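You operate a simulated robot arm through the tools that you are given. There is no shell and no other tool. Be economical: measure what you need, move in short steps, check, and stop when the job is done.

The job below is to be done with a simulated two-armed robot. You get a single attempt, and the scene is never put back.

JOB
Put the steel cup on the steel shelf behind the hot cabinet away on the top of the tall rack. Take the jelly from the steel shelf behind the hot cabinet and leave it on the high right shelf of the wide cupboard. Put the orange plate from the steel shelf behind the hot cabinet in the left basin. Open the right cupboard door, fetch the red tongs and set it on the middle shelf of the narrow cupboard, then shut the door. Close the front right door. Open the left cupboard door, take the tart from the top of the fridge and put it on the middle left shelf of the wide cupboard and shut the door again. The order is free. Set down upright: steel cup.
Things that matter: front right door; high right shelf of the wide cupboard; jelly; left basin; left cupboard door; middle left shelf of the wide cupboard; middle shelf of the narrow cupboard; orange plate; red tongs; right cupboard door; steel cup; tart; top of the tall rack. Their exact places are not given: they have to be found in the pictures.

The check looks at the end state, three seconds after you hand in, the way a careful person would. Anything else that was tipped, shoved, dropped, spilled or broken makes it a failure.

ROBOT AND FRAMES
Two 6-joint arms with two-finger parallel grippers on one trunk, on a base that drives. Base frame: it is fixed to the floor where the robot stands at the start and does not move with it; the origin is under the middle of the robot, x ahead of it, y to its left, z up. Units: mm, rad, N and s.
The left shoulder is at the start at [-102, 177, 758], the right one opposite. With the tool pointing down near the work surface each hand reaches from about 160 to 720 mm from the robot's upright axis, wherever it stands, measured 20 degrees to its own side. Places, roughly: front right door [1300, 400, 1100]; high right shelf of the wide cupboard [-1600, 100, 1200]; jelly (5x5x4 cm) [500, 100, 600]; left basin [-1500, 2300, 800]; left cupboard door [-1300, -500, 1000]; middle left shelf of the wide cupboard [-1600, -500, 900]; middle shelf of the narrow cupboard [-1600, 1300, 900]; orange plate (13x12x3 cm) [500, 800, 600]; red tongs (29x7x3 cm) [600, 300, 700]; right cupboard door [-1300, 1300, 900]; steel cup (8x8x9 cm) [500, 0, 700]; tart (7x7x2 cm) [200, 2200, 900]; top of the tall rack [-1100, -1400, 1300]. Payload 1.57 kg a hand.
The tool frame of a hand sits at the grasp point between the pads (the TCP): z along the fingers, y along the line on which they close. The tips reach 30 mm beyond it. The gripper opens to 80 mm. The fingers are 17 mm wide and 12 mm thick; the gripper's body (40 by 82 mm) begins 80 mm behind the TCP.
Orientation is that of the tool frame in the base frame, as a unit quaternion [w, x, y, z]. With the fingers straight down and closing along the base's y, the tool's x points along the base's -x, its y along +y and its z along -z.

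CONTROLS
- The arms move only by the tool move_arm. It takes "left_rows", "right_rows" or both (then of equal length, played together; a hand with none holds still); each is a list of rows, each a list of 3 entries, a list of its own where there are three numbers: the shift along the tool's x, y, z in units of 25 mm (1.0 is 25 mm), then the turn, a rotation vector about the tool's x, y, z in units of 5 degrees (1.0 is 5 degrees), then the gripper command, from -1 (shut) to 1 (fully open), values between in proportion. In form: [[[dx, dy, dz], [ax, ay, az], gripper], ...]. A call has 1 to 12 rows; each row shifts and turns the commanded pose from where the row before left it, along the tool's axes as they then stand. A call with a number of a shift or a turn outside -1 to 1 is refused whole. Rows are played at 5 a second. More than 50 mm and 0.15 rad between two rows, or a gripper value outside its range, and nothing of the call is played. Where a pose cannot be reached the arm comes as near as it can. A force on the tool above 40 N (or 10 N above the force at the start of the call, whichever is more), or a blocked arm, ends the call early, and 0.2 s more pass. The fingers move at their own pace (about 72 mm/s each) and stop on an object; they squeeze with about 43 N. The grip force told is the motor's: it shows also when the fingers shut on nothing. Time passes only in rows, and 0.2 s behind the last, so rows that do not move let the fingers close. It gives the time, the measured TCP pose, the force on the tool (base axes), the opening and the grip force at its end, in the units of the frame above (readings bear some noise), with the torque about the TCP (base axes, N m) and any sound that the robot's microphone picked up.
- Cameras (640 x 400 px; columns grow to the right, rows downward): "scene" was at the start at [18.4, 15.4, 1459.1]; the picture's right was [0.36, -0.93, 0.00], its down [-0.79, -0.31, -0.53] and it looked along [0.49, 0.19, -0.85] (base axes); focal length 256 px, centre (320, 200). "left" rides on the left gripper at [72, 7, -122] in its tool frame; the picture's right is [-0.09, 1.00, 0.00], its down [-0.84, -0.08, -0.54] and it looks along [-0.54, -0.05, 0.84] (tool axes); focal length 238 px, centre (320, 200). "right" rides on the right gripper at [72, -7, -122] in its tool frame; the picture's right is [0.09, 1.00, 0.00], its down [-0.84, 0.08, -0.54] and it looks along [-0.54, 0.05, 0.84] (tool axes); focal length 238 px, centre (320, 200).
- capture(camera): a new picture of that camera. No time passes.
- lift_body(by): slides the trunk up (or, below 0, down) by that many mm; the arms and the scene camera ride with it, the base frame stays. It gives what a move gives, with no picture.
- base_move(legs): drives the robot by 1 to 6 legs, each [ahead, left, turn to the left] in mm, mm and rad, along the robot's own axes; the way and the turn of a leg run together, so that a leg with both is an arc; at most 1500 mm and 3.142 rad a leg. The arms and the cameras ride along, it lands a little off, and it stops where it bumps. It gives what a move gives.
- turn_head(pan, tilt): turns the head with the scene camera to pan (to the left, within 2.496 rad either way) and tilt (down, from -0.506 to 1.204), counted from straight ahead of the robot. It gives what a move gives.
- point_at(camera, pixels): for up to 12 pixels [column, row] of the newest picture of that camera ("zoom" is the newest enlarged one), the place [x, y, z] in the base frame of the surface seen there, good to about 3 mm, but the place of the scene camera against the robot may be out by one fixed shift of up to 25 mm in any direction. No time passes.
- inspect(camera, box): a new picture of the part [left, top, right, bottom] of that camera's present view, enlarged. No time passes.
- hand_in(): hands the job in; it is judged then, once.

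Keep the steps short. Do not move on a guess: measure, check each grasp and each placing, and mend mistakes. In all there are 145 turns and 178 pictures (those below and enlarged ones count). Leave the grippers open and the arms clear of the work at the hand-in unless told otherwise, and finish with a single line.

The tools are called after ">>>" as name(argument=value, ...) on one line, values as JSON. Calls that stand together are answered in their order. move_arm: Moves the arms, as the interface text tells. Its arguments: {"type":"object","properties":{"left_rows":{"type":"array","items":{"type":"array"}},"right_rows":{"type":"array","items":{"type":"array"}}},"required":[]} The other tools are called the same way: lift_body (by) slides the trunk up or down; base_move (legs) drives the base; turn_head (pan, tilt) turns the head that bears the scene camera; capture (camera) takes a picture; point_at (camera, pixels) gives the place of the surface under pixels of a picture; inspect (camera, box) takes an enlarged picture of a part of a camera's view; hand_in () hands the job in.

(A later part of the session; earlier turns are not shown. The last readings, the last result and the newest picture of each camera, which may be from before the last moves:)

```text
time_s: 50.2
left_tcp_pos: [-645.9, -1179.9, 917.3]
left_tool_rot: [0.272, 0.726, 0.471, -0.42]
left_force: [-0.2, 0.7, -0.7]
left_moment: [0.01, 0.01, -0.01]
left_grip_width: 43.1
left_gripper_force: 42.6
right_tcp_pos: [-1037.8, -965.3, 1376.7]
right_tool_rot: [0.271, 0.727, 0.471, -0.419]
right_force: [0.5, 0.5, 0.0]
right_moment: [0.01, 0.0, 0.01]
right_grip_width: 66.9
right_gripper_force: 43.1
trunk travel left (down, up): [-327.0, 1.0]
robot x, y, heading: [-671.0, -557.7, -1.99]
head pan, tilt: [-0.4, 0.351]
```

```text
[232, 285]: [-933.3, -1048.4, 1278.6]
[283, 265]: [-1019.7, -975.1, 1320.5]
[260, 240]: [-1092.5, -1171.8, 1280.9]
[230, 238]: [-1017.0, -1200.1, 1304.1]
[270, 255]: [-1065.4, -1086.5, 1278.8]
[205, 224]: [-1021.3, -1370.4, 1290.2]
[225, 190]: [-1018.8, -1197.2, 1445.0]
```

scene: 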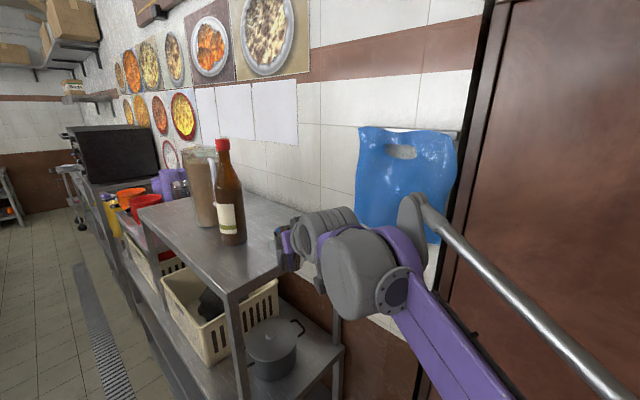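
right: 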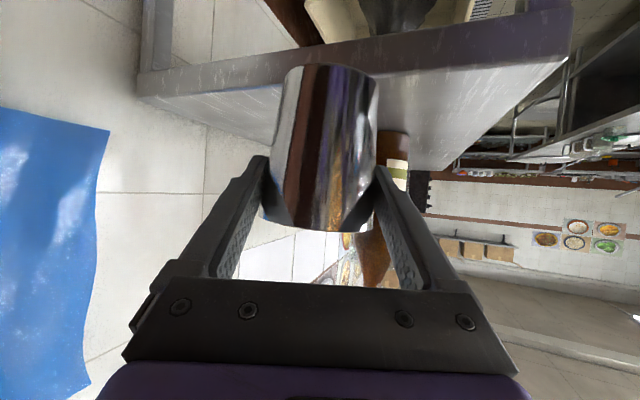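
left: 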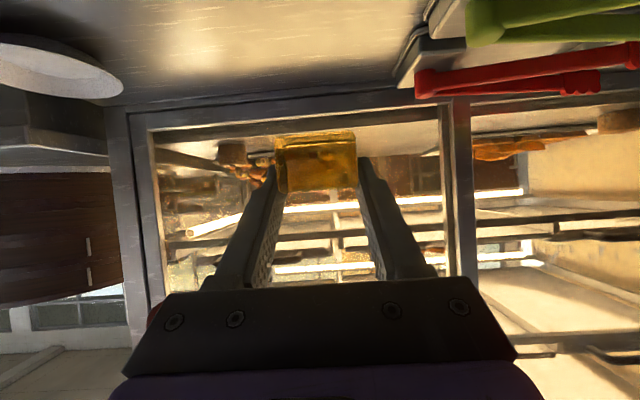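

Top is at z≈1286.5, end edge y≈−1026, bottle near side y≈−1185. Drive ahead 150 mm so the cup is over ≈(−1100,−1102).

>>> base_move(legs=[[150, 0, 0]])

>>> move_arm(right_rows=[[[0.433, 0, 0.25], [0, 0, 0], -1], [[0.173, 0, 0.1], [0, 0, 0], -1], [[0.087, 0, 0.05], [0, 0, 0], -1]])

>>> capture(camera="right")

>>> inspect(camera="scene", box=[180, 160, 380, 300])

```text
time_s: 51.6
left_tcp_pos: [-708.3, -1317.5, 916.4]
left_tool_rot: [0.271, 0.727, 0.47, -0.421]
left_force: [-0.9, -0.5, -1.5]
left_moment: [0.02, -0.01, 0.01]
left_grip_width: 43.1
left_gripper_force: 42.8
right_tcp_pos: [-1100.1, -1103.0, 1376.3]
right_tool_rot: [0.271, 0.728, 0.471, -0.419]
right_force: [0.3, 0.3, -1.5]
right_moment: [0.02, -0.02, -0.02]
right_grip_width: 66.9
right_gripper_force: 42.4
trunk travel left (down, up): [-327.0, 1.0]
robot x, y, heading: [-727.5, -701.8, -1.991]
head pan, tilt: [-0.4, 0.351]
```

```text
time_s: 52.4
left_tcp_pos: [-709.6, -1320.8, 916.4]
left_tool_rot: [0.272, 0.727, 0.47, -0.42]
left_force: [-0.6, 0.7, -0.4]
left_moment: [0.01, 0.02, 0.0]
left_grip_width: 43.6
left_gripper_force: 42.5
right_tcp_pos: [-1102.4, -1104.7, 1357.6]
right_tool_rot: [0.272, 0.727, 0.471, -0.419]
right_force: [-0.4, -0.3, -0.4]
right_moment: [-0.01, 0.0, 0.01]
right_grip_width: 66.8
right_gripper_force: 42.7
trunk travel left (down, up): [-327.0, 1.0]
robot x, y, heading: [-729.1, -698.4, -1.994]
head pan, tilt: [-0.4, 0.351]
```

```text
147 pictures are left
```

right: 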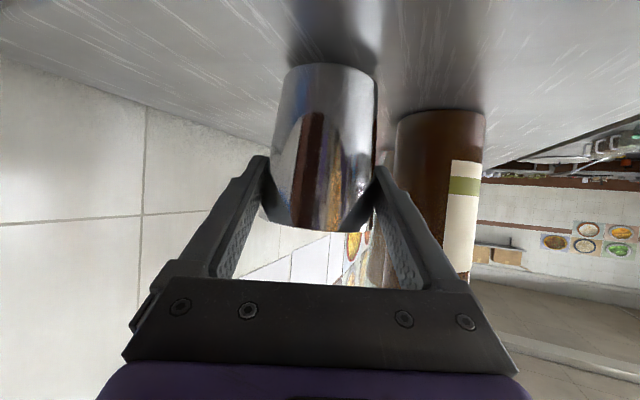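

```text
2.86 times, centred on (280, 230) of scene
```

zoom: 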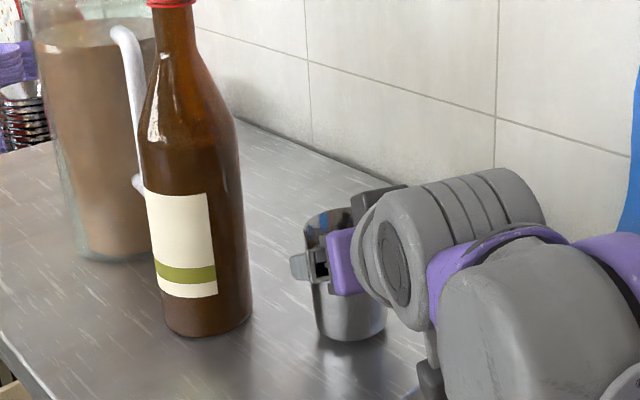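

Cup hovers a few mm above the top. Lower in tiny rows and watch the force.

>>> move_arm(right_rows=[[[0.07, 0, 0.04], [0, 0, 0], -1], [[0.035, 0, 0.02], [0, 0, 0], -1], [[0.035, 0, 0.02], [0, 0, 0], -1]])

>>> capture(camera="right")

```text
time_s: 53.2
left_tcp_pos: [-709.2, -1319.4, 916.9]
left_tool_rot: [0.272, 0.726, 0.471, -0.42]
left_force: [-0.5, 0.7, -0.4]
left_moment: [0.0, 0.01, 0.03]
left_grip_width: 43.3
left_gripper_force: 42.7
right_tcp_pos: [-1100.0, -1106.5, 1352.8]
right_tool_rot: [0.272, 0.727, 0.471, -0.419]
right_force: [0.4, -0.8, -1.2]
right_moment: [0.01, 0.0, -0.01]
right_grip_width: 66.7
right_gripper_force: 42.9
trunk travel left (down, up): [-327.0, 1.0]
robot x, y, heading: [-732.5, -701.5, -1.99]
head pan, tilt: [-0.4, 0.351]
```

```text
145 pictures are left
```

right: 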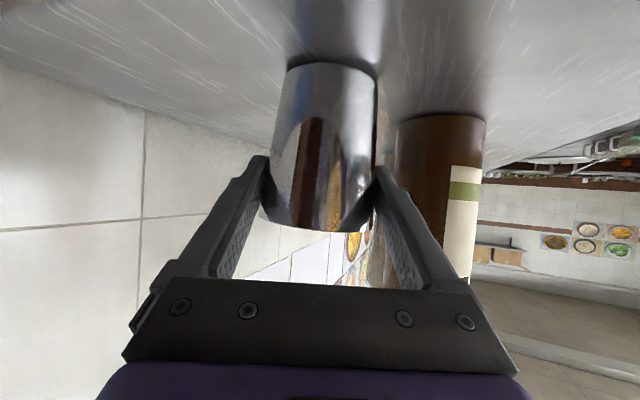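

No contact yet; a few more mm.

>>> move_arm(right_rows=[[[0.052, 0, 0.03], [0, 0, 0], -1], [[0.035, 0, 0.02], [0, 0, 0], -1], [[0, 0, 0], [0, 0, 0], -1]])

>>> inspect(camera="right", box=[260, 20, 420, 120])

```text
time_s: 54.0
left_tcp_pos: [-708.0, -1319.5, 917.3]
left_tool_rot: [0.272, 0.727, 0.471, -0.42]
left_force: [0.3, 0.3, -1.0]
left_moment: [0.02, 0.0, 0.0]
left_grip_width: 43.3
left_gripper_force: 43.2
right_tcp_pos: [-1100.5, -1106.1, 1351.3]
right_tool_rot: [0.272, 0.727, 0.471, -0.42]
right_force: [3.1, -3.7, 16.4]
right_moment: [-0.47, 0.36, 0.12]
right_grip_width: 66.7
right_gripper_force: 43.1
trunk travel left (down, up): [-327.0, 1.0]
robot x, y, heading: [-730.9, -698.1, -1.99]
head pan, tilt: [-0.4, 0.351]
```

```text
4.00 times, centred on (340, 70) of right
```

zoom: 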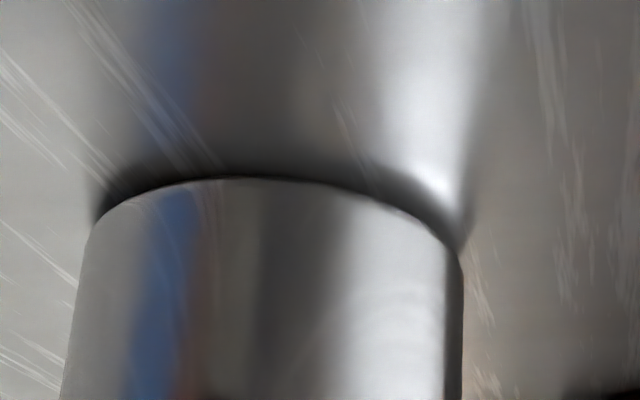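

Contact (16 N up). Open, then retreat straight back along the approach.

>>> move_arm(right_rows=[[[0, 0, 0], [0, 0, 0], -0.3], [[0, 0, 0], [0, 0, 0], 0.6], [[0, 0, 0], [0, 0, 0], 1], [[0, 0, 0], [0, 0, 0], 1]])

>>> inspect(camera="scene", box=[180, 160, 380, 300])

>>> capture(camera="right")

```text
time_s: 55.0
left_tcp_pos: [-709.0, -1320.3, 915.9]
left_tool_rot: [0.272, 0.727, 0.471, -0.419]
left_force: [-0.2, -0.2, -0.5]
left_moment: [-0.01, 0.03, -0.01]
left_grip_width: 43.2
left_gripper_force: 42.8
right_tcp_pos: [-1101.3, -1104.5, 1349.4]
right_tool_rot: [0.271, 0.727, 0.471, -0.419]
right_force: [-0.6, -0.1, 0.6]
right_moment: [0.02, 0.02, 0.03]
right_grip_width: 80.1
right_gripper_force: 0.0
trunk travel left (down, up): [-327.0, 1.0]
robot x, y, heading: [-731.8, -696.9, -1.994]
head pan, tilt: [-0.4, 0.351]
```

```text
2.86 times, centred on (280, 230) of scene
```

zoom: 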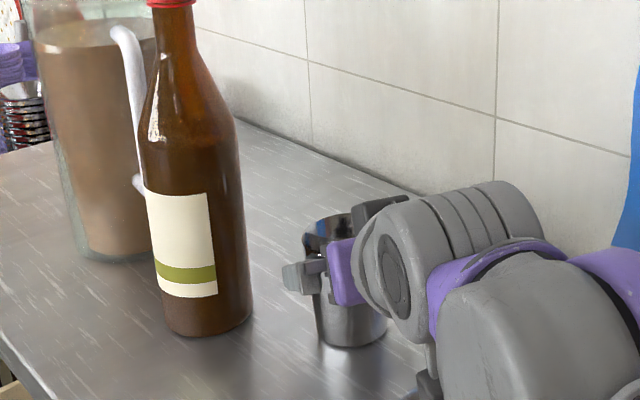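

```text
142 pictures are left
```

right: 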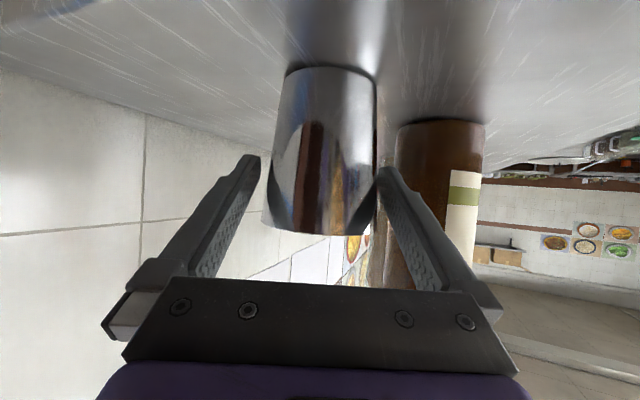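

Cup stands upright. Retract 100 mm with the arm, then back the base off.

>>> move_arm(right_rows=[[[0.25, 0.03, -0.433], [0, 0, 0], 1], [[0.5, 0, -0.866], [0, 0, 0], 1], [[0.5, 0, -0.866], [0, 0, 0], 1], [[0.5, 0, -0.866], [0, 0, 0], 1], [[0.5, 0, -0.866], [0, 0, 0], 1]])

>>> base_move(legs=[[-200, 0, 0]])

>>> capture(camera="scene")

```text
time_s: 56.2
left_tcp_pos: [-707.5, -1317.4, 915.9]
left_tool_rot: [0.271, 0.727, 0.47, -0.42]
left_force: [0.2, 0.2, -0.8]
left_moment: [0.03, -0.01, -0.01]
left_grip_width: 43.1
left_gripper_force: 43.2
right_tcp_pos: [-1053.2, -1001.2, 1350.2]
right_tool_rot: [0.271, 0.727, 0.47, -0.42]
right_force: [-0.1, 0.4, 0.5]
right_moment: [0.01, -0.01, -0.02]
right_grip_width: 80.0
right_gripper_force: 0.0
trunk travel left (down, up): [-327.0, 1.0]
robot x, y, heading: [-734.9, -697.7, -1.994]
head pan, tilt: [-0.4, 0.351]
```

```text
time_s: 57.8
left_tcp_pos: [-622.4, -1133.9, 916.9]
left_tool_rot: [0.274, 0.725, 0.473, -0.419]
left_force: [0.2, -0.1, 0.0]
left_moment: [0.04, -0.01, 0.02]
left_grip_width: 43.1
left_gripper_force: 43.2
right_tcp_pos: [-967.9, -818.6, 1351.4]
right_tool_rot: [0.272, 0.727, 0.472, -0.419]
right_force: [0.1, -0.8, -0.2]
right_moment: [-0.01, 0.01, 0.0]
right_grip_width: 79.9
right_gripper_force: 0.0
trunk travel left (down, up): [-327.0, 1.0]
robot x, y, heading: [-648.2, -517.3, -1.987]
head pan, tilt: [-0.4, 0.351]
```

```text
141 pictures are left
```

scene: 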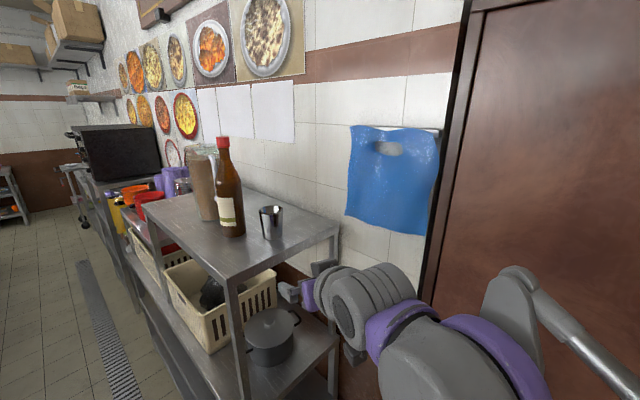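

Cup done. Back off, turn to face the cupboards and look.

>>> base_move(legs=[[-101, 229, 0], [0, 0, -1.155], [0, -400, 0]])

>>> turn_head(pan=0, tilt=0.3)

>>> capture(camera="scene")

```text
time_s: 66.9
left_tcp_pos: [-954.7, -397.0, 916.9]
left_tool_rot: [0.003, 0.866, 0.006, -0.5]
left_force: [0.5, -0.7, -0.9]
left_moment: [0.03, 0.01, 0.01]
left_grip_width: 43.2
left_gripper_force: 42.7
right_tcp_pos: [-814.6, 49.5, 1350.4]
right_tool_rot: [0.004, 0.866, 0.007, -0.5]
right_force: [0.0, 0.7, -0.6]
right_moment: [0.0, -0.02, 0.01]
right_grip_width: 80.1
right_gripper_force: 0.1
trunk travel left (down, up): [-327.0, 1.0]
robot x, y, heading: [-404.2, -116.9, -3.127]
head pan, tilt: [-0.4, 0.351]
```

```text
time_s: 67.8
left_tcp_pos: [-955.4, -396.8, 917.3]
left_tool_rot: [0.003, 0.866, 0.006, -0.5]
left_force: [-0.1, 0.0, -0.7]
left_moment: [0.01, -0.01, -0.01]
left_grip_width: 43.5
left_gripper_force: 42.9
right_tcp_pos: [-813.0, 47.6, 1351.0]
right_tool_rot: [0.004, 0.866, 0.006, -0.5]
right_force: [-0.2, 0.3, -0.2]
right_moment: [0.01, 0.01, -0.01]
right_grip_width: 80.1
right_gripper_force: 0.0
trunk travel left (down, up): [-327.0, 1.0]
robot x, y, heading: [-401.8, -113.1, -3.131]
head pan, tilt: [0.0, 0.3]
```

```text
140 pictures are left
```

scene: 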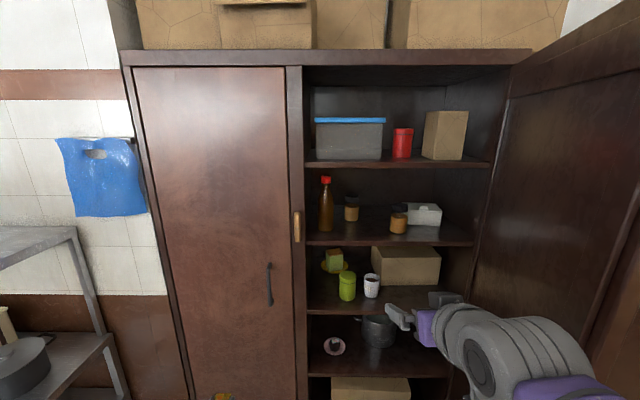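

Measure the shelves, door, handle.

>>> point_at(camera="scene", pixels=[[400, 165], [350, 162], [480, 165], [390, 240], [340, 238], [460, 240], [360, 308], [310, 230], [350, 380], [268, 285], [297, 225], [500, 75]])

>>> point_at(camera="scene", pixels=[[402, 145], [350, 140], [445, 140], [200, 200], [170, 200], [275, 200], [268, 265], [268, 303], [400, 220], [353, 205], [425, 215], [326, 210]])

>>> inspect(camera="scene", box=[240, 60, 520, 260])

```text
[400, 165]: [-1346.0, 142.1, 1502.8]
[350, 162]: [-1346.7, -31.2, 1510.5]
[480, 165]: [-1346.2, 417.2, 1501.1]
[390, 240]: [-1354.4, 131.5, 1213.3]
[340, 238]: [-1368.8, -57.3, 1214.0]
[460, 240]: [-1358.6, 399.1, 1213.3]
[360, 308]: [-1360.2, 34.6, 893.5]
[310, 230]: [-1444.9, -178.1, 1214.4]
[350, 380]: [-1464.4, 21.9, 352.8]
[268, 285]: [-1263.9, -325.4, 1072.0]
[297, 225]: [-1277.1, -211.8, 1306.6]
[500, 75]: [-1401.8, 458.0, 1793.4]
```

```text
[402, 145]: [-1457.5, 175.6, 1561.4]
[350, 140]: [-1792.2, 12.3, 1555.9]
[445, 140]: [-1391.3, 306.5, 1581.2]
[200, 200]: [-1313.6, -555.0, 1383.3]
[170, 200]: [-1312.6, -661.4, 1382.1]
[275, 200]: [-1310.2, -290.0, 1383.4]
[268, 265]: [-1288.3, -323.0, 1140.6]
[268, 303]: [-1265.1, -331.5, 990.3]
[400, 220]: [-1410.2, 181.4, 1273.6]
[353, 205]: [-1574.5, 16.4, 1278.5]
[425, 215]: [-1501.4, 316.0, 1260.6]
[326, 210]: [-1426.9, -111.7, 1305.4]
```

```text
2.00 times, centred on (380, 160) of scene
```

zoom: 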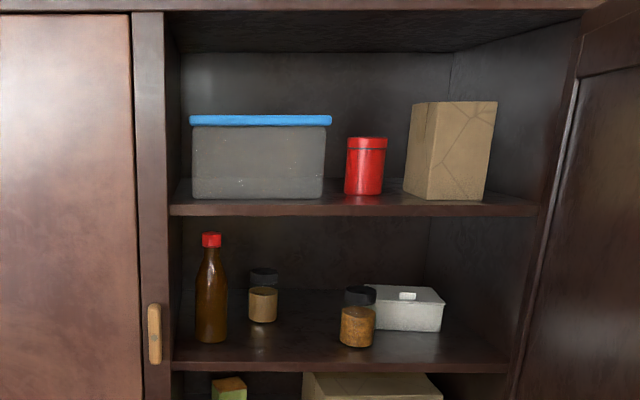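

Target shelf top z≈1214 (scene), front edge x≈−1355, free space near y≈40. Raise the left hand with the jelly toward the middle; also measure the open right leaf.

>>> move_arm(left_rows=[[[-0.866, -0.667, -0.5], [0, 0, 0], -1], [[-0.866, -0.667, -0.5], [0, 0, 0], -1], [[-0.866, -0.667, -0.5], [0, 0, 0], -1], [[-0.866, -0.667, -0.5], [0, 0, 0], -1], [[-0.866, -0.667, -0.5], [0, 0, 0], -1], [[-0.866, -0.667, -0.5], [0, 0, 0], -1], [[-0.866, -0.667, -0.5], [0, 0, 0], -1], [[-0.866, -0.667, -0.5], [0, 0, 0], -1], [[-0.866, -0.667, -0.5], [0, 0, 0], -1], [[-0.866, -0.667, -0.5], [0, 0, 0], -1], [[-0.866, -0.667, -0.5], [0, 0, 0], -1], [[-0.866, -0.667, -0.5], [0, 0, 0], -1]])

>>> move_arm(left_rows=[[[-0.866, 0, -0.5], [0, 0, 0], -1], [[-0.866, 0, -0.5], [0, 0, 0], -1], [[-0.866, 0, -0.5], [0, 0, 0], -1]])

>>> turn_head(pan=-0.7, tilt=0.4)

>>> capture(camera="scene")

```text
time_s: 70.4
left_tcp_pos: [-956.1, -197.0, 1215.9]
left_tool_rot: [0.004, 0.866, 0.007, -0.5]
left_force: [-0.2, -1.6, -0.5]
left_moment: [0.0, -0.03, -0.02]
left_grip_width: 43.4
left_gripper_force: 42.5
right_tcp_pos: [-814.4, 47.1, 1351.0]
right_tool_rot: [0.004, 0.866, 0.006, -0.499]
right_force: [0.5, 0.3, 1.0]
right_moment: [-0.01, -0.01, 0.02]
right_grip_width: 80.2
right_gripper_force: 0.1
trunk travel left (down, up): [-327.0, 1.0]
robot x, y, heading: [-403.2, -111.9, -3.128]
head pan, tilt: [0.0, 0.3]
```

```text
time_s: 71.2
left_tcp_pos: [-956.5, -195.9, 1290.5]
left_tool_rot: [0.004, 0.866, 0.007, -0.5]
left_force: [-0.1, 0.3, -2.0]
left_moment: [0.0, 0.0, 0.02]
left_grip_width: 43.2
left_gripper_force: 42.8
right_tcp_pos: [-813.7, 48.1, 1350.5]
right_tool_rot: [0.004, 0.866, 0.007, -0.499]
right_force: [-0.5, 0.8, -0.2]
right_moment: [0.01, -0.04, 0.0]
right_grip_width: 80.0
right_gripper_force: 0.0
trunk travel left (down, up): [-327.0, 1.0]
robot x, y, heading: [-405.0, -111.0, -3.128]
head pan, tilt: [0.0, 0.3]
```

```text
time_s: 72.3
left_tcp_pos: [-956.5, -197.0, 1290.6]
left_tool_rot: [0.003, 0.866, 0.006, -0.501]
left_force: [0.9, 0.4, -0.5]
left_moment: [-0.02, 0.0, -0.01]
left_grip_width: 43.2
left_gripper_force: 43.1
right_tcp_pos: [-813.4, 49.2, 1350.9]
right_tool_rot: [0.004, 0.866, 0.007, -0.499]
right_force: [-0.4, 0.3, 0.6]
right_moment: [0.01, -0.02, 0.01]
right_grip_width: 80.0
right_gripper_force: 0.0
trunk travel left (down, up): [-327.0, 1.0]
robot x, y, heading: [-403.0, -111.5, -3.123]
head pan, tilt: [-0.7, 0.4]
```

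```text
138 pictures are left
```

scene: 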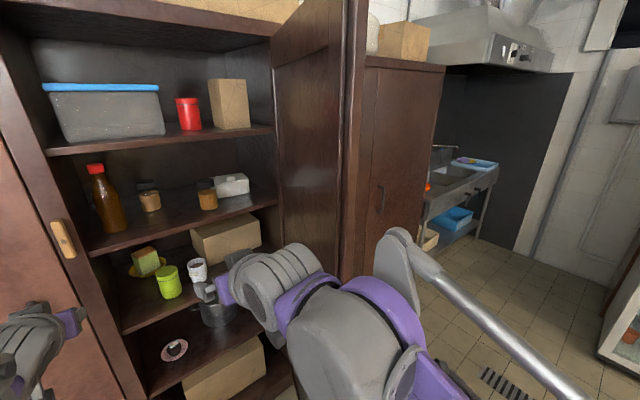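

>>> point_at(camera="scene", pixels=[[360, 60], [350, 150], [345, 230], [300, 200], [285, 120], [410, 250], [380, 205], [430, 150], [62, 240], [365, 200], [120, 230], [170, 210]])

>>> inspect(camera="scene", box=[330, 80, 470, 280])

```text
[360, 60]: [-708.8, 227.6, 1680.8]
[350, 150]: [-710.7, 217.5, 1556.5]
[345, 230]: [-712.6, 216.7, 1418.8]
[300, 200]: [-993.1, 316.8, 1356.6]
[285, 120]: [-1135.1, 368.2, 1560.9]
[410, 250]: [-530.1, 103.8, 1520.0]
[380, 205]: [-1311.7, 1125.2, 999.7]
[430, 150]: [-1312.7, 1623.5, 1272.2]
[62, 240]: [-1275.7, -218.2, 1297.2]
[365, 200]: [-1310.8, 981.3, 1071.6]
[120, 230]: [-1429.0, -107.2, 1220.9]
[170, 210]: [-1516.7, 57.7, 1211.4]
```

```text
2.00 times, centred on (400, 180) of scene
```

zoom: 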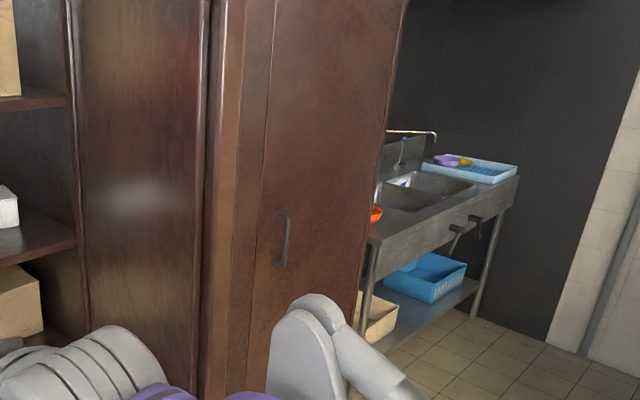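

The open leaf slants from (−1310,450) to (−710,217), so I'll come in at an angle from the left. Translate, turn, and stop at a standoff.

>>> base_move(legs=[[197, 103, 0], [0, 0, -0.418], [98, 42, 0]])

>>> capture(camera="left")

>>> turn_head(pan=0.1, tilt=0.3)

>>> capture(camera="scene")

```text
time_s: 75.9
left_tcp_pos: [-1240.6, -81.8, 1291.0]
left_tool_rot: [-0.096, 0.85, -0.167, -0.491]
left_force: [-0.1, -1.4, -0.9]
left_moment: [0.02, 0.01, -0.01]
left_grip_width: 43.4
left_gripper_force: 42.7
right_tcp_pos: [-1011.7, 88.0, 1349.4]
right_tool_rot: [-0.096, 0.85, -0.167, -0.49]
right_force: [-0.2, 0.2, 1.4]
right_moment: [-0.01, 0.01, 0.0]
right_grip_width: 79.9
right_gripper_force: 0.1
trunk travel left (down, up): [-327.0, 1.0]
robot x, y, heading: [-702.2, -219.7, 2.752]
head pan, tilt: [-0.7, 0.4]
```

```text
136 pictures are left
```

left: 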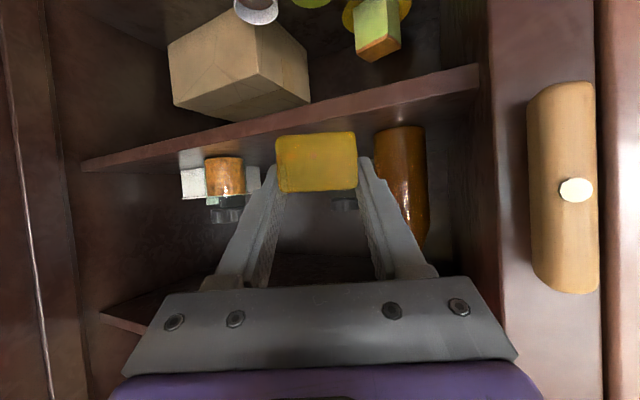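

```text
time_s: 77.1
left_tcp_pos: [-1241.1, -82.1, 1290.4]
left_tool_rot: [-0.097, 0.85, -0.167, -0.491]
left_force: [0.4, 0.1, 0.2]
left_moment: [-0.02, 0.0, 0.05]
left_grip_width: 43.2
left_gripper_force: 43.0
right_tcp_pos: [-1014.4, 87.1, 1351.6]
right_tool_rot: [-0.096, 0.85, -0.167, -0.489]
right_force: [0.4, -0.4, 0.0]
right_moment: [-0.01, 0.01, -0.03]
right_grip_width: 79.9
right_gripper_force: 0.1
trunk travel left (down, up): [-327.0, 1.0]
robot x, y, heading: [-701.0, -223.6, 2.754]
head pan, tilt: [0.099, 0.3]
```

```text
135 pictures are left
```

scene: 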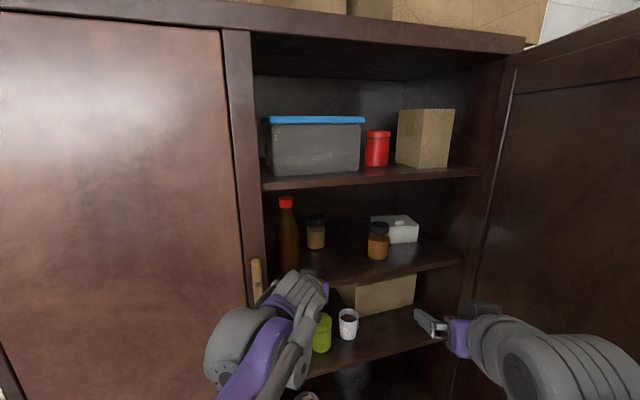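

>>> point_at(camera="left", pixels=[[200, 148], [300, 128], [420, 100], [260, 150], [440, 110], [400, 140], [395, 190], [225, 180], [190, 185], [365, 125], [460, 140], [150, 165]])

>>> point_at(camera="scene", pixels=[[345, 262], [330, 255], [352, 275], [378, 250], [316, 240], [288, 250], [320, 270]])

```text
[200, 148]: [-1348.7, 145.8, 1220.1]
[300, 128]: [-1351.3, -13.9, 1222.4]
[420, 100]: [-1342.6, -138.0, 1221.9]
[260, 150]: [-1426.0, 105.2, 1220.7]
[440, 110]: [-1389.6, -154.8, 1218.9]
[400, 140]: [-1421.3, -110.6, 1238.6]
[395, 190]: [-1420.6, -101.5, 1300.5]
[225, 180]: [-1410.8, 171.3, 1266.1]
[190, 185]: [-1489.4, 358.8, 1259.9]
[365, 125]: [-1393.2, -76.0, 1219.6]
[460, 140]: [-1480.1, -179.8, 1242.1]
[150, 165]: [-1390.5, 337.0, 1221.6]
```

```text
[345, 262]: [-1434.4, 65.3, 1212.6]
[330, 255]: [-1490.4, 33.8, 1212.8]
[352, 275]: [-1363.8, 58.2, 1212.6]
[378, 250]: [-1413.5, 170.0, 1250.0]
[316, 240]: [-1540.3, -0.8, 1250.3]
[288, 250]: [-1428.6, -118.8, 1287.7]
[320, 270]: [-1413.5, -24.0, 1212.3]
```

Shelf top z≈1221. Drive ahead 190 and 15 right so the jelly is above ≈(−1411,4), then look.

>>> base_move(legs=[[190, -15, 0]])

>>> capture(camera="left")

```text
time_s: 78.6
left_tcp_pos: [-1412.2, 5.8, 1290.8]
left_tool_rot: [-0.097, 0.85, -0.167, -0.49]
left_force: [-0.4, 0.4, -1.1]
left_moment: [-0.03, 0.02, 0.02]
left_grip_width: 43.7
left_gripper_force: 43.1
right_tcp_pos: [-1184.1, 174.7, 1349.7]
right_tool_rot: [-0.096, 0.85, -0.168, -0.489]
right_force: [-0.2, -0.4, 0.6]
right_moment: [0.0, 0.04, 0.0]
right_grip_width: 79.9
right_gripper_force: 0.0
trunk travel left (down, up): [-327.0, 1.0]
robot x, y, heading: [-871.6, -135.0, 2.75]
head pan, tilt: [0.099, 0.3]
```

```text
134 pictures are left
```

left: 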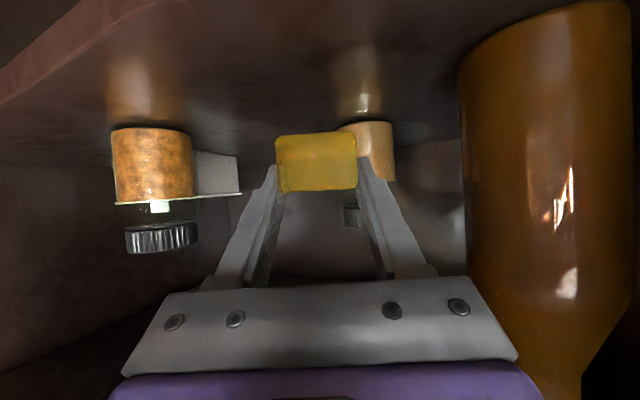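

Clear of bottle and jars. Lower 34 mm, then feel for contact.

>>> move_arm(left_rows=[[[0.6, 0, 0.346], [0, 0, 0], -1], [[0.45, 0, 0.26], [0, 0, 0], -1], [[0.12, 0, 0.07], [0, 0, 0], -1], [[0, 0, 0], [0, 0, 0], -1]])

>>> move_arm(left_rows=[[[0.07, 0, 0.04], [0, 0, 0], -1], [[0.035, 0, 0.02], [0, 0, 0], -1], [[0, 0, 0], [0, 0, 0], -1]])

>>> capture(camera="left")

```text
time_s: 79.6
left_tcp_pos: [-1414.4, 7.4, 1258.4]
left_tool_rot: [-0.097, 0.849, -0.168, -0.491]
left_force: [0.1, 0.2, -0.4]
left_moment: [0.0, -0.01, 0.01]
left_grip_width: 43.6
left_gripper_force: 43.0
right_tcp_pos: [-1185.4, 174.9, 1350.5]
right_tool_rot: [-0.097, 0.85, -0.168, -0.49]
right_force: [-0.4, 0.3, 0.6]
right_moment: [-0.01, -0.03, 0.04]
right_grip_width: 80.0
right_gripper_force: 0.1
trunk travel left (down, up): [-327.0, 1.0]
robot x, y, heading: [-873.3, -133.5, 2.747]
head pan, tilt: [0.099, 0.3]
```

```text
time_s: 80.4
left_tcp_pos: [-1414.1, 6.1, 1253.1]
left_tool_rot: [-0.097, 0.849, -0.168, -0.491]
left_force: [0.2, -0.2, -0.4]
left_moment: [-0.01, -0.03, -0.03]
left_grip_width: 43.4
left_gripper_force: 43.3
right_tcp_pos: [-1184.7, 174.9, 1351.4]
right_tool_rot: [-0.097, 0.85, -0.169, -0.489]
right_force: [0.6, -0.9, 0.4]
right_moment: [0.02, 0.02, 0.01]
right_grip_width: 80.0
right_gripper_force: 0.1
trunk travel left (down, up): [-327.0, 1.0]
robot x, y, heading: [-869.8, -135.7, 2.756]
head pan, tilt: [0.099, 0.3]
```

```text
133 pictures are left
```

left: 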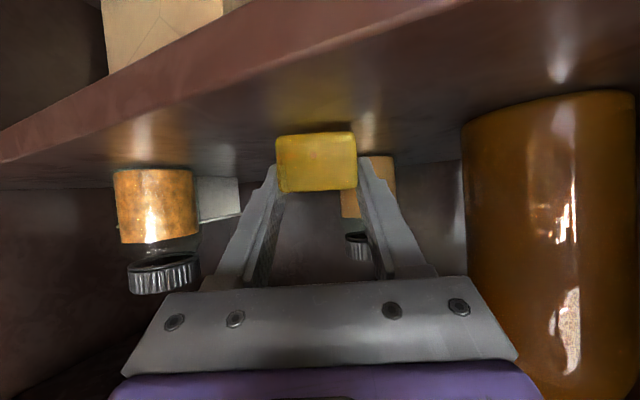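

Nearly there; a few mm more until contact, then open.

>>> move_arm(left_rows=[[[0.052, 0, 0.03], [0, 0, 0], -1], [[0.035, 0, 0.02], [0, 0, 0], -1], [[0, 0, 0], [0, 0, 0], -1]])

```text
time_s: 81.2
left_tcp_pos: [-1414.1, 5.9, 1251.7]
left_tool_rot: [-0.099, 0.848, -0.168, -0.492]
left_force: [-4.5, 1.9, 16.6]
left_moment: [0.41, 0.16, 0.07]
left_grip_width: 43.4
left_gripper_force: 42.8
right_tcp_pos: [-1185.4, 175.9, 1351.6]
right_tool_rot: [-0.096, 0.85, -0.168, -0.49]
right_force: [-0.3, 0.7, 0.1]
right_moment: [0.02, -0.01, 0.0]
right_grip_width: 79.9
right_gripper_force: 0.0
trunk travel left (down, up): [-327.0, 1.0]
robot x, y, heading: [-873.2, -133.7, 2.75]
head pan, tilt: [0.099, 0.3]
```

Contact. Open and pull straight back 100 mm.

>>> move_arm(left_rows=[[[0, 0, 0], [0, 0, 0], -0.3], [[0, 0, 0], [0, 0, 0], 0.5], [[0, 0, 0], [0, 0, 0], 0.8], [[0, 0, 0], [0, 0, 0], 0.8], [[0.25, 0, -0.433], [0, 0, 0], 0.8], [[0.5, 0, -0.866], [0, 0, 0], 0.8], [[0.5, 0, -0.866], [0, 0, 0], 0.8], [[0.5, 0, -0.866], [0, 0, 0], 0.8], [[0.5, 0, -0.866], [0, 0, 0], 1]])

>>> capture(camera="left")

>>> base_move(legs=[[-250, 0, 0]])

>>> capture(camera="scene")

```text
time_s: 83.2
left_tcp_pos: [-1311.4, -36.2, 1252.9]
left_tool_rot: [-0.097, 0.849, -0.168, -0.491]
left_force: [-0.5, -0.7, -0.8]
left_moment: [-0.03, -0.02, 0.0]
left_grip_width: 80.0
left_gripper_force: 0.2
right_tcp_pos: [-1183.9, 173.9, 1349.8]
right_tool_rot: [-0.097, 0.85, -0.168, -0.49]
right_force: [-0.4, 0.2, 0.9]
right_moment: [0.02, 0.03, -0.03]
right_grip_width: 80.0
right_gripper_force: 0.0
trunk travel left (down, up): [-327.0, 1.0]
robot x, y, heading: [-871.7, -136.7, 2.749]
head pan, tilt: [0.099, 0.3]
```

```text
132 pictures are left
```

left: 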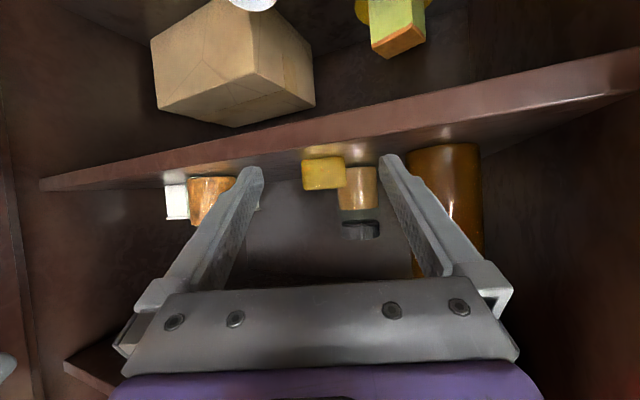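

```text
time_s: 85.1
left_tcp_pos: [-1078.3, -133.3, 1252.5]
left_tool_rot: [-0.096, 0.85, -0.167, -0.49]
left_force: [0.0, 0.3, 0.2]
left_moment: [0.01, -0.02, -0.01]
left_grip_width: 80.1
left_gripper_force: 0.2
right_tcp_pos: [-951.3, 78.1, 1350.6]
right_tool_rot: [-0.096, 0.85, -0.167, -0.49]
right_force: [0.7, -0.4, -0.5]
right_moment: [-0.03, 0.0, 0.02]
right_grip_width: 80.1
right_gripper_force: 0.1
trunk travel left (down, up): [-327.0, 1.0]
robot x, y, heading: [-632.5, -236.8, 2.757]
head pan, tilt: [0.099, 0.3]
```

```text
131 pictures are left
```

scene: 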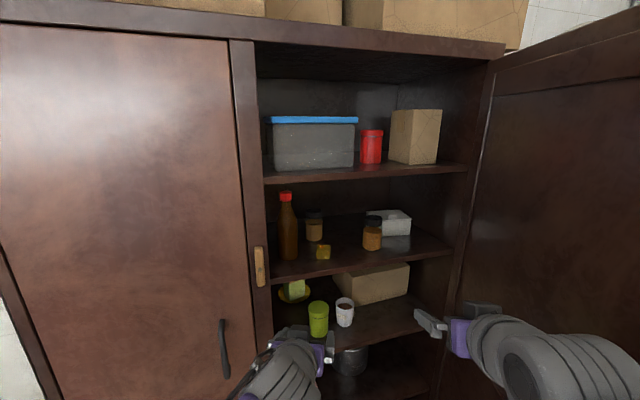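

Jelly is in place. Next, the left door: black vertical handle near (−1264,−328, 990–1140). Lower the trunk, face it squarely, shift the left hand, look.

>>> lift_body(by=-127)

>>> base_move(legs=[[0, 0, 0.385], [0, -80, 0]])

>>> move_arm(left_rows=[[[0.36, 0.9, 0.208], [0, 0, 0], 1], [[0.36, 0.9, 0.208], [0, 0, 0], 1], [[0.36, 0.9, 0.208], [0, 0, 0], 1], [[0.36, 0.9, 0.208], [0, 0, 0], 1], [[0.36, 0.9, 0.208], [0, 0, 0], 1]])

>>> capture(camera="left")

>>> capture(camera="scene")

```text
time_s: 86.6
left_tcp_pos: [-1077.3, -132.5, 1125.3]
left_tool_rot: [-0.098, 0.849, -0.167, -0.491]
left_force: [-1.0, -0.2, -0.1]
left_moment: [0.01, 0.0, 0.0]
left_grip_width: 80.0
left_gripper_force: 0.1
right_tcp_pos: [-951.5, 78.3, 1223.5]
right_tool_rot: [-0.097, 0.85, -0.167, -0.49]
right_force: [0.4, -0.4, 0.4]
right_moment: [0.01, -0.02, 0.01]
right_grip_width: 80.2
right_gripper_force: 0.0
trunk travel left (down, up): [-200.0, 128.0]
robot x, y, heading: [-637.4, -228.5, 2.759]
head pan, tilt: [0.099, 0.3]
```

```text
time_s: 89.2
left_tcp_pos: [-1081.9, -226.0, 1125.8]
left_tool_rot: [-0.001, 0.866, -0.002, -0.5]
left_force: [0.1, -0.2, 0.1]
left_moment: [0.0, 0.03, -0.02]
left_grip_width: 80.0
left_gripper_force: 0.0
right_tcp_pos: [-1043.9, 17.8, 1222.8]
right_tool_rot: [-0.002, 0.867, -0.002, -0.498]
right_force: [0.7, -0.3, 0.5]
right_moment: [0.0, 0.02, 0.03]
right_grip_width: 79.8
right_gripper_force: 0.1
trunk travel left (down, up): [-200.0, 128.0]
robot x, y, heading: [-642.4, -148.6, 3.135]
head pan, tilt: [0.099, 0.3]
```

```text
time_s: 90.4
left_tcp_pos: [-1082.8, -338.0, 1074.4]
left_tool_rot: [-0.001, 0.866, -0.002, -0.5]
left_force: [-0.5, -0.5, -1.2]
left_moment: [0.02, 0.0, 0.01]
left_grip_width: 80.0
left_gripper_force: 0.0
right_tcp_pos: [-1043.8, 17.3, 1222.9]
right_tool_rot: [-0.002, 0.867, -0.002, -0.499]
right_force: [-0.6, 0.2, -0.3]
right_moment: [0.0, -0.01, 0.0]
right_grip_width: 79.7
right_gripper_force: 0.1
trunk travel left (down, up): [-200.0, 128.0]
robot x, y, heading: [-635.3, -156.0, 3.138]
head pan, tilt: [0.099, 0.3]
```

```text
130 pictures are left
```

left: 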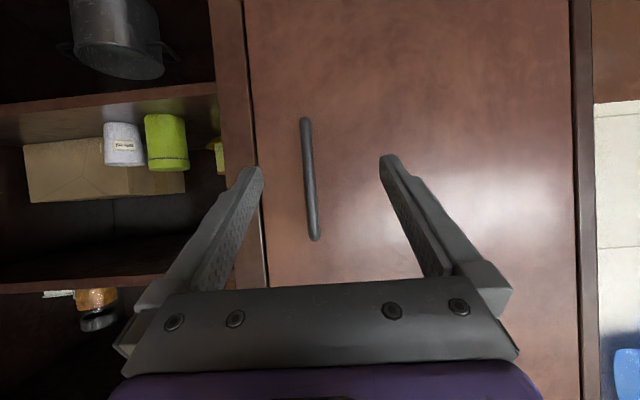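

```text
129 pictures are left
```

scene: 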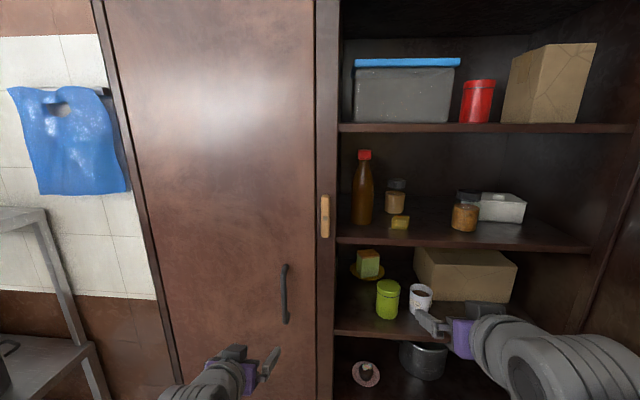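

>>> point_at(camera="left", pixels=[[309, 180], [310, 150], [312, 210], [307, 125], [314, 233], [265, 250], [573, 200], [420, 120], [330, 180]])

>>> inspect(camera="left", box=[260, 100, 400, 260])

```text
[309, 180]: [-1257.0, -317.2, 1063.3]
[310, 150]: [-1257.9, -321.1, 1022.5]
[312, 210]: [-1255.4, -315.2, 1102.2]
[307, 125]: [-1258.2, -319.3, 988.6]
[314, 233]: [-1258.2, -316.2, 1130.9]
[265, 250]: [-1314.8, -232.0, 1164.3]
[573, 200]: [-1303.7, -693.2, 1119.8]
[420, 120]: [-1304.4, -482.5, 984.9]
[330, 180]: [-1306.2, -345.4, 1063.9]
```

```text
2.50 times, centred on (330, 180) of left
```

zoom: 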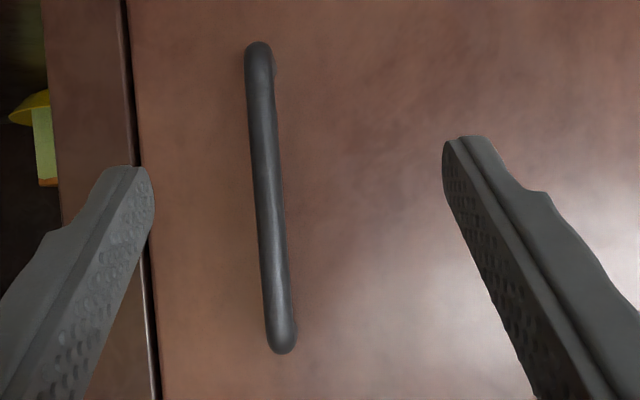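

Handle bar: front x≈−1257, y≈−317, z 988–1131; door face x≈−1305. Advance to it and close on the bar.

>>> move_arm(left_rows=[[[-0.462, -0.12, 0.914], [0, 0, 0], 1], [[-0.462, -0.12, 0.914], [0, 0, 0], 1], [[-0.462, -0.12, 0.914], [0, 0, 0], 1], [[-0.462, -0.12, 0.914], [0, 0, 0], 1], [[-0.462, -0.12, 0.914], [0, 0, 0], 1], [[-0.462, -0.12, 0.914], [0, 0, 0], 1], [[-0.462, -0.12, 0.914], [0, 0, 0], 1], [[0, 0, 0], [0, 0, 0], 0], [[0, 0, 0], [0, 0, 0], -1], [[0, 0, 0], [0, 0, 0], -1], [[0, 0, 0], [0, 0, 0], -1]])

>>> capture(camera="left")

```text
time_s: 92.8
left_tcp_pos: [-1261.1, -315.5, 1065.2]
left_tool_rot: [-0.002, 0.866, -0.002, -0.5]
left_force: [3.0, 17.8, -4.3]
left_moment: [0.19, 0.2, -0.16]
left_grip_width: 15.8
left_gripper_force: 31.3
right_tcp_pos: [-1043.2, 20.1, 1223.1]
right_tool_rot: [0.0, 0.866, -0.002, -0.499]
right_force: [-0.5, -0.3, -0.2]
right_moment: [0.04, -0.03, -0.02]
right_grip_width: 79.6
right_gripper_force: 0.1
trunk travel left (down, up): [-200.0, 128.0]
robot x, y, heading: [-641.1, -151.4, 3.137]
head pan, tilt: [0.099, 0.3]
```

```text
127 pictures are left
```

left: 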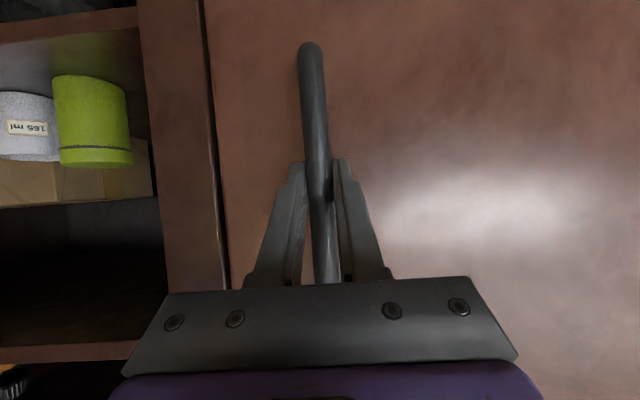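

Bar held. Pull along the door's arc (hinge ≈ (−1305,−695), radius ≈378), turning the hand with the door, 6 rows first.

>>> move_arm(left_rows=[[[0.475, 0.03, -0.823], [0.623, 0, 0.36], -1], [[0.475, 0.03, -0.823], [0.623, 0, 0.36], -1], [[0.475, 0.03, -0.823], [0.623, 0, 0.36], -1], [[0.475, 0.03, -0.823], [0.623, 0, 0.36], -1], [[0.475, 0.03, -0.823], [0.623, 0, 0.36], -1], [[0.475, 0.03, -0.823], [0.623, 0, 0.36], -1]])

>>> capture(camera="scene")

```text
time_s: 94.0
left_tcp_pos: [-1150.1, -343.7, 1062.8]
left_tool_rot: [-0.069, 0.856, -0.125, -0.497]
left_force: [-2.7, -8.9, 0.4]
left_moment: [0.32, 0.47, 0.25]
left_grip_width: 15.7
left_gripper_force: 30.9
right_tcp_pos: [-1044.8, 15.7, 1223.9]
right_tool_rot: [-0.001, 0.866, -0.001, -0.5]
right_force: [-0.8, -1.3, -0.5]
right_moment: [0.01, -0.01, 0.04]
right_grip_width: 80.0
right_gripper_force: 0.0
trunk travel left (down, up): [-200.0, 128.0]
robot x, y, heading: [-638.1, -152.7, 3.142]
head pan, tilt: [0.099, 0.3]
stopped in row 6 (left hand): the force on the tool passed its limit at 41 N (the readings are from after the stop); the commanded pose is now the measured one
```

```text
126 pictures are left
```

scene: 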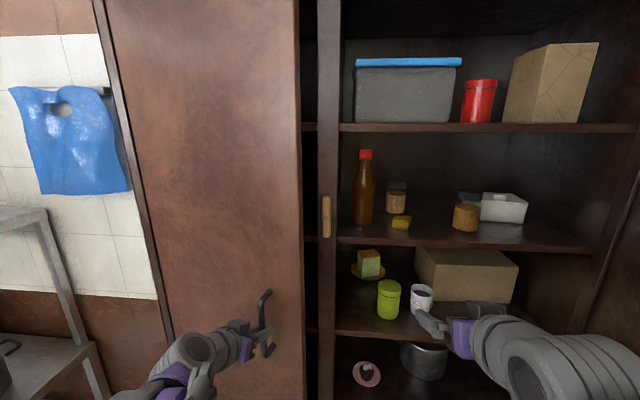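

Door is open ~15°; its radius is ≈432 (hinge y≈−746). Continue with the corrected arc.

>>> move_arm(left_rows=[[[0.475, 0.027, -0.823], [0.5, 0, 0.29], -1], [[0.475, 0.027, -0.823], [0.52, 0, 0.3], -1], [[0.475, 0.027, -0.823], [0.546, 0, 0.315], -1], [[0.475, 0.027, -0.823], [0.546, 0, 0.315], -1], [[0.475, 0.027, -0.823], [0.546, 0, 0.315], -1], [[0.475, 0.027, -0.823], [0.546, 0, 0.315], -1], [[0.475, 0.027, -0.823], [0.546, 0, 0.315], -1], [[0.475, 0.027, -0.823], [0.546, 0, 0.315], -1]])

```text
time_s: 94.7
left_tcp_pos: [-1099.1, -370.1, 1062.0]
left_tool_rot: [-0.094, 0.847, -0.171, -0.495]
left_force: [-6.7, -11.4, -7.9]
left_moment: [0.5, 0.25, 0.25]
left_grip_width: 15.7
left_gripper_force: 31.8
right_tcp_pos: [-1046.2, 13.9, 1223.7]
right_tool_rot: [0.0, 0.867, 0.0, -0.499]
right_force: [0.1, -0.4, 0.8]
right_moment: [0.03, -0.03, 0.0]
right_grip_width: 79.9
right_gripper_force: 0.0
trunk travel left (down, up): [-200.0, 128.0]
robot x, y, heading: [-637.9, -152.6, -3.143]
head pan, tilt: [0.099, 0.3]
stopped in row 3 (left hand): the force on the tool passed its limit at 45 N (the readings are from after the stop); the commanded pose is now the measured one
```

The force came from missing the 6° offset between door normal and path tangent. Correct the lateral part and go on more slowly.

>>> move_arm(left_rows=[[[0.38, 0.12, -0.66], [0.45, 0, 0.26], -1], [[0.38, 0.12, -0.66], [0.45, 0, 0.26], -1], [[0.38, 0.12, -0.66], [0.45, 0, 0.26], -1], [[0.38, 0.12, -0.66], [0.45, 0, 0.26], -1], [[0.38, 0.12, -0.66], [0.45, 0, 0.26], -1], [[0.38, 0.12, -0.66], [0.45, 0, 0.26], -1], [[0.38, 0.12, -0.66], [0.45, 0, 0.26], -1], [[0.38, 0.12, -0.66], [0.45, 0, 0.26], -1], [[0.38, 0.12, -0.66], [0.45, 0, 0.26], -1], [[0.38, 0.12, -0.66], [0.45, 0, 0.26], -1]])

```text
time_s: 95.9
left_tcp_pos: [-1027.4, -428.0, 1063.2]
left_tool_rot: [-0.141, 0.825, -0.258, -0.483]
left_force: [-12.2, -13.1, -9.5]
left_moment: [0.21, -0.7, 0.23]
left_grip_width: 16.0
left_gripper_force: 31.6
right_tcp_pos: [-1047.6, 12.2, 1223.6]
right_tool_rot: [-0.001, 0.867, 0.0, -0.499]
right_force: [-0.4, -0.2, -0.7]
right_moment: [-0.04, 0.04, 0.02]
right_grip_width: 79.8
right_gripper_force: 0.1
trunk travel left (down, up): [-200.0, 128.0]
robot x, y, heading: [-639.3, -153.9, 3.137]
head pan, tilt: [0.099, 0.3]
stopped in row 6 (left hand): the force on the tool passed its limit at 43 N (the readings are from after the stop); the commanded pose is now the measured one
```

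Radial pull was still too far outward; use radius ≈398 with more inward lateral share.

>>> move_arm(left_rows=[[[0.1, 0.15, -0.17], [0.3, 0, 0.17], -1], [[0.37, 0.17, -0.64], [0.5, 0, 0.29], -1], [[0.37, 0.17, -0.64], [0.5, 0, 0.29], -1], [[0.37, 0.17, -0.64], [0.5, 0, 0.29], -1], [[0.37, 0.17, -0.64], [0.5, 0, 0.29], -1], [[0.37, 0.17, -0.64], [0.5, 0, 0.29], -1], [[0.37, 0.17, -0.64], [0.5, 0, 0.29], -1], [[0.37, 0.17, -0.64], [0.5, 0, 0.29], -1], [[0.37, 0.17, -0.64], [0.5, 0, 0.29], -1]])

>>> turn_head(pan=0.6, tilt=0.5)

>>> capture(camera="scene")

```text
time_s: 97.9
left_tcp_pos: [-943.5, -558.6, 1066.1]
left_tool_rot: [-0.241, 0.748, -0.435, -0.439]
left_force: [23.0, 8.1, -14.4]
left_moment: [0.66, -0.34, -0.03]
left_grip_width: 15.7
left_gripper_force: 32.0
right_tcp_pos: [-1042.9, 15.1, 1224.4]
right_tool_rot: [0.0, 0.865, 0.0, -0.501]
right_force: [0.7, -0.5, 0.3]
right_moment: [0.02, 0.01, -0.02]
right_grip_width: 80.1
right_gripper_force: 0.1
trunk travel left (down, up): [-200.0, 128.0]
robot x, y, heading: [-637.9, -155.4, 3.14]
head pan, tilt: [0.099, 0.3]
```

```text
time_s: 98.8
left_tcp_pos: [-944.4, -556.5, 1064.8]
left_tool_rot: [-0.24, 0.749, -0.434, -0.439]
left_force: [25.2, 9.5, -12.4]
left_moment: [0.38, -0.58, -0.09]
left_grip_width: 16.1
left_gripper_force: 31.3
right_tcp_pos: [-1042.7, 15.7, 1224.5]
right_tool_rot: [0.0, 0.865, 0.0, -0.501]
right_force: [0.2, 0.0, -0.6]
right_moment: [-0.02, 0.01, 0.03]
right_grip_width: 80.2
right_gripper_force: 0.1
trunk travel left (down, up): [-200.0, 128.0]
robot x, y, heading: [-640.6, -154.3, 3.143]
head pan, tilt: [0.6, 0.499]
```

```text
125 pictures are left
```

scene: 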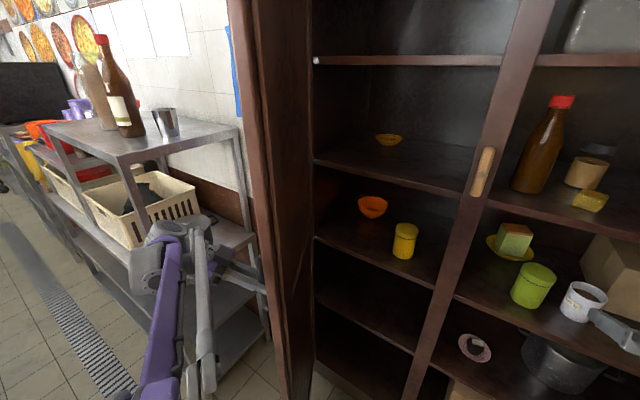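

Door is ~60° open. Go on a few rows with less inward share to get nearer 80°.

>>> move_arm(left_rows=[[[0.3, -0.05, -0.52], [0.5, 0, 0.29], -1], [[0.37, 0.08, -0.64], [0.5, 0, 0.29], -1], [[0.37, 0.1, -0.64], [0.5, 0, 0.29], -1], [[0.37, 0.1, -0.64], [0.5, 0, 0.29], -1], [[0.37, 0.1, -0.64], [0.5, 0, 0.29], -1], [[0.37, 0.1, -0.64], [0.5, 0, 0.29], -1]])

>>> capture(camera="scene")

```text
time_s: 99.4
left_tcp_pos: [-939.4, -572.0, 1065.2]
left_tool_rot: [-0.26, 0.733, -0.463, -0.426]
left_force: [18.0, 6.3, 2.6]
left_moment: [1.12, -0.29, -0.09]
left_grip_width: 16.0
left_gripper_force: 31.3
left hand out of reach, approached as far as the arm can: row 2
right_tcp_pos: [-1044.9, 14.9, 1224.6]
right_tool_rot: [0.001, 0.866, 0.001, -0.5]
right_force: [-0.3, 0.5, -1.0]
right_moment: [-0.01, -0.02, -0.01]
right_grip_width: 79.9
right_gripper_force: 0.0
trunk travel left (down, up): [-200.0, 128.0]
robot x, y, heading: [-640.9, -154.9, -3.144]
head pan, tilt: [0.6, 0.499]
stopped in row 2 (left hand): the force on the tool passed its limit at 48 N (the readings are from after the stop); the commanded pose is now the measured one
```

```text
124 pictures are left
```

scene: 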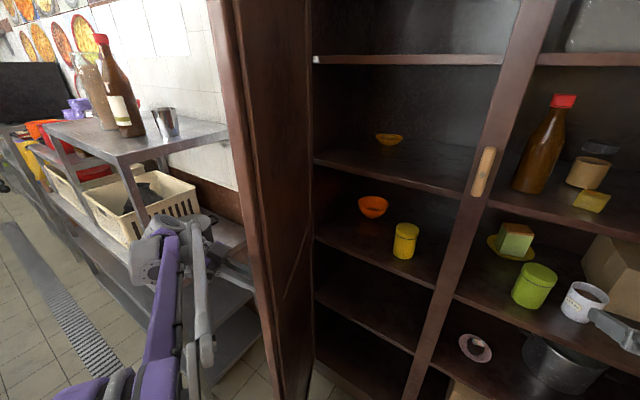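

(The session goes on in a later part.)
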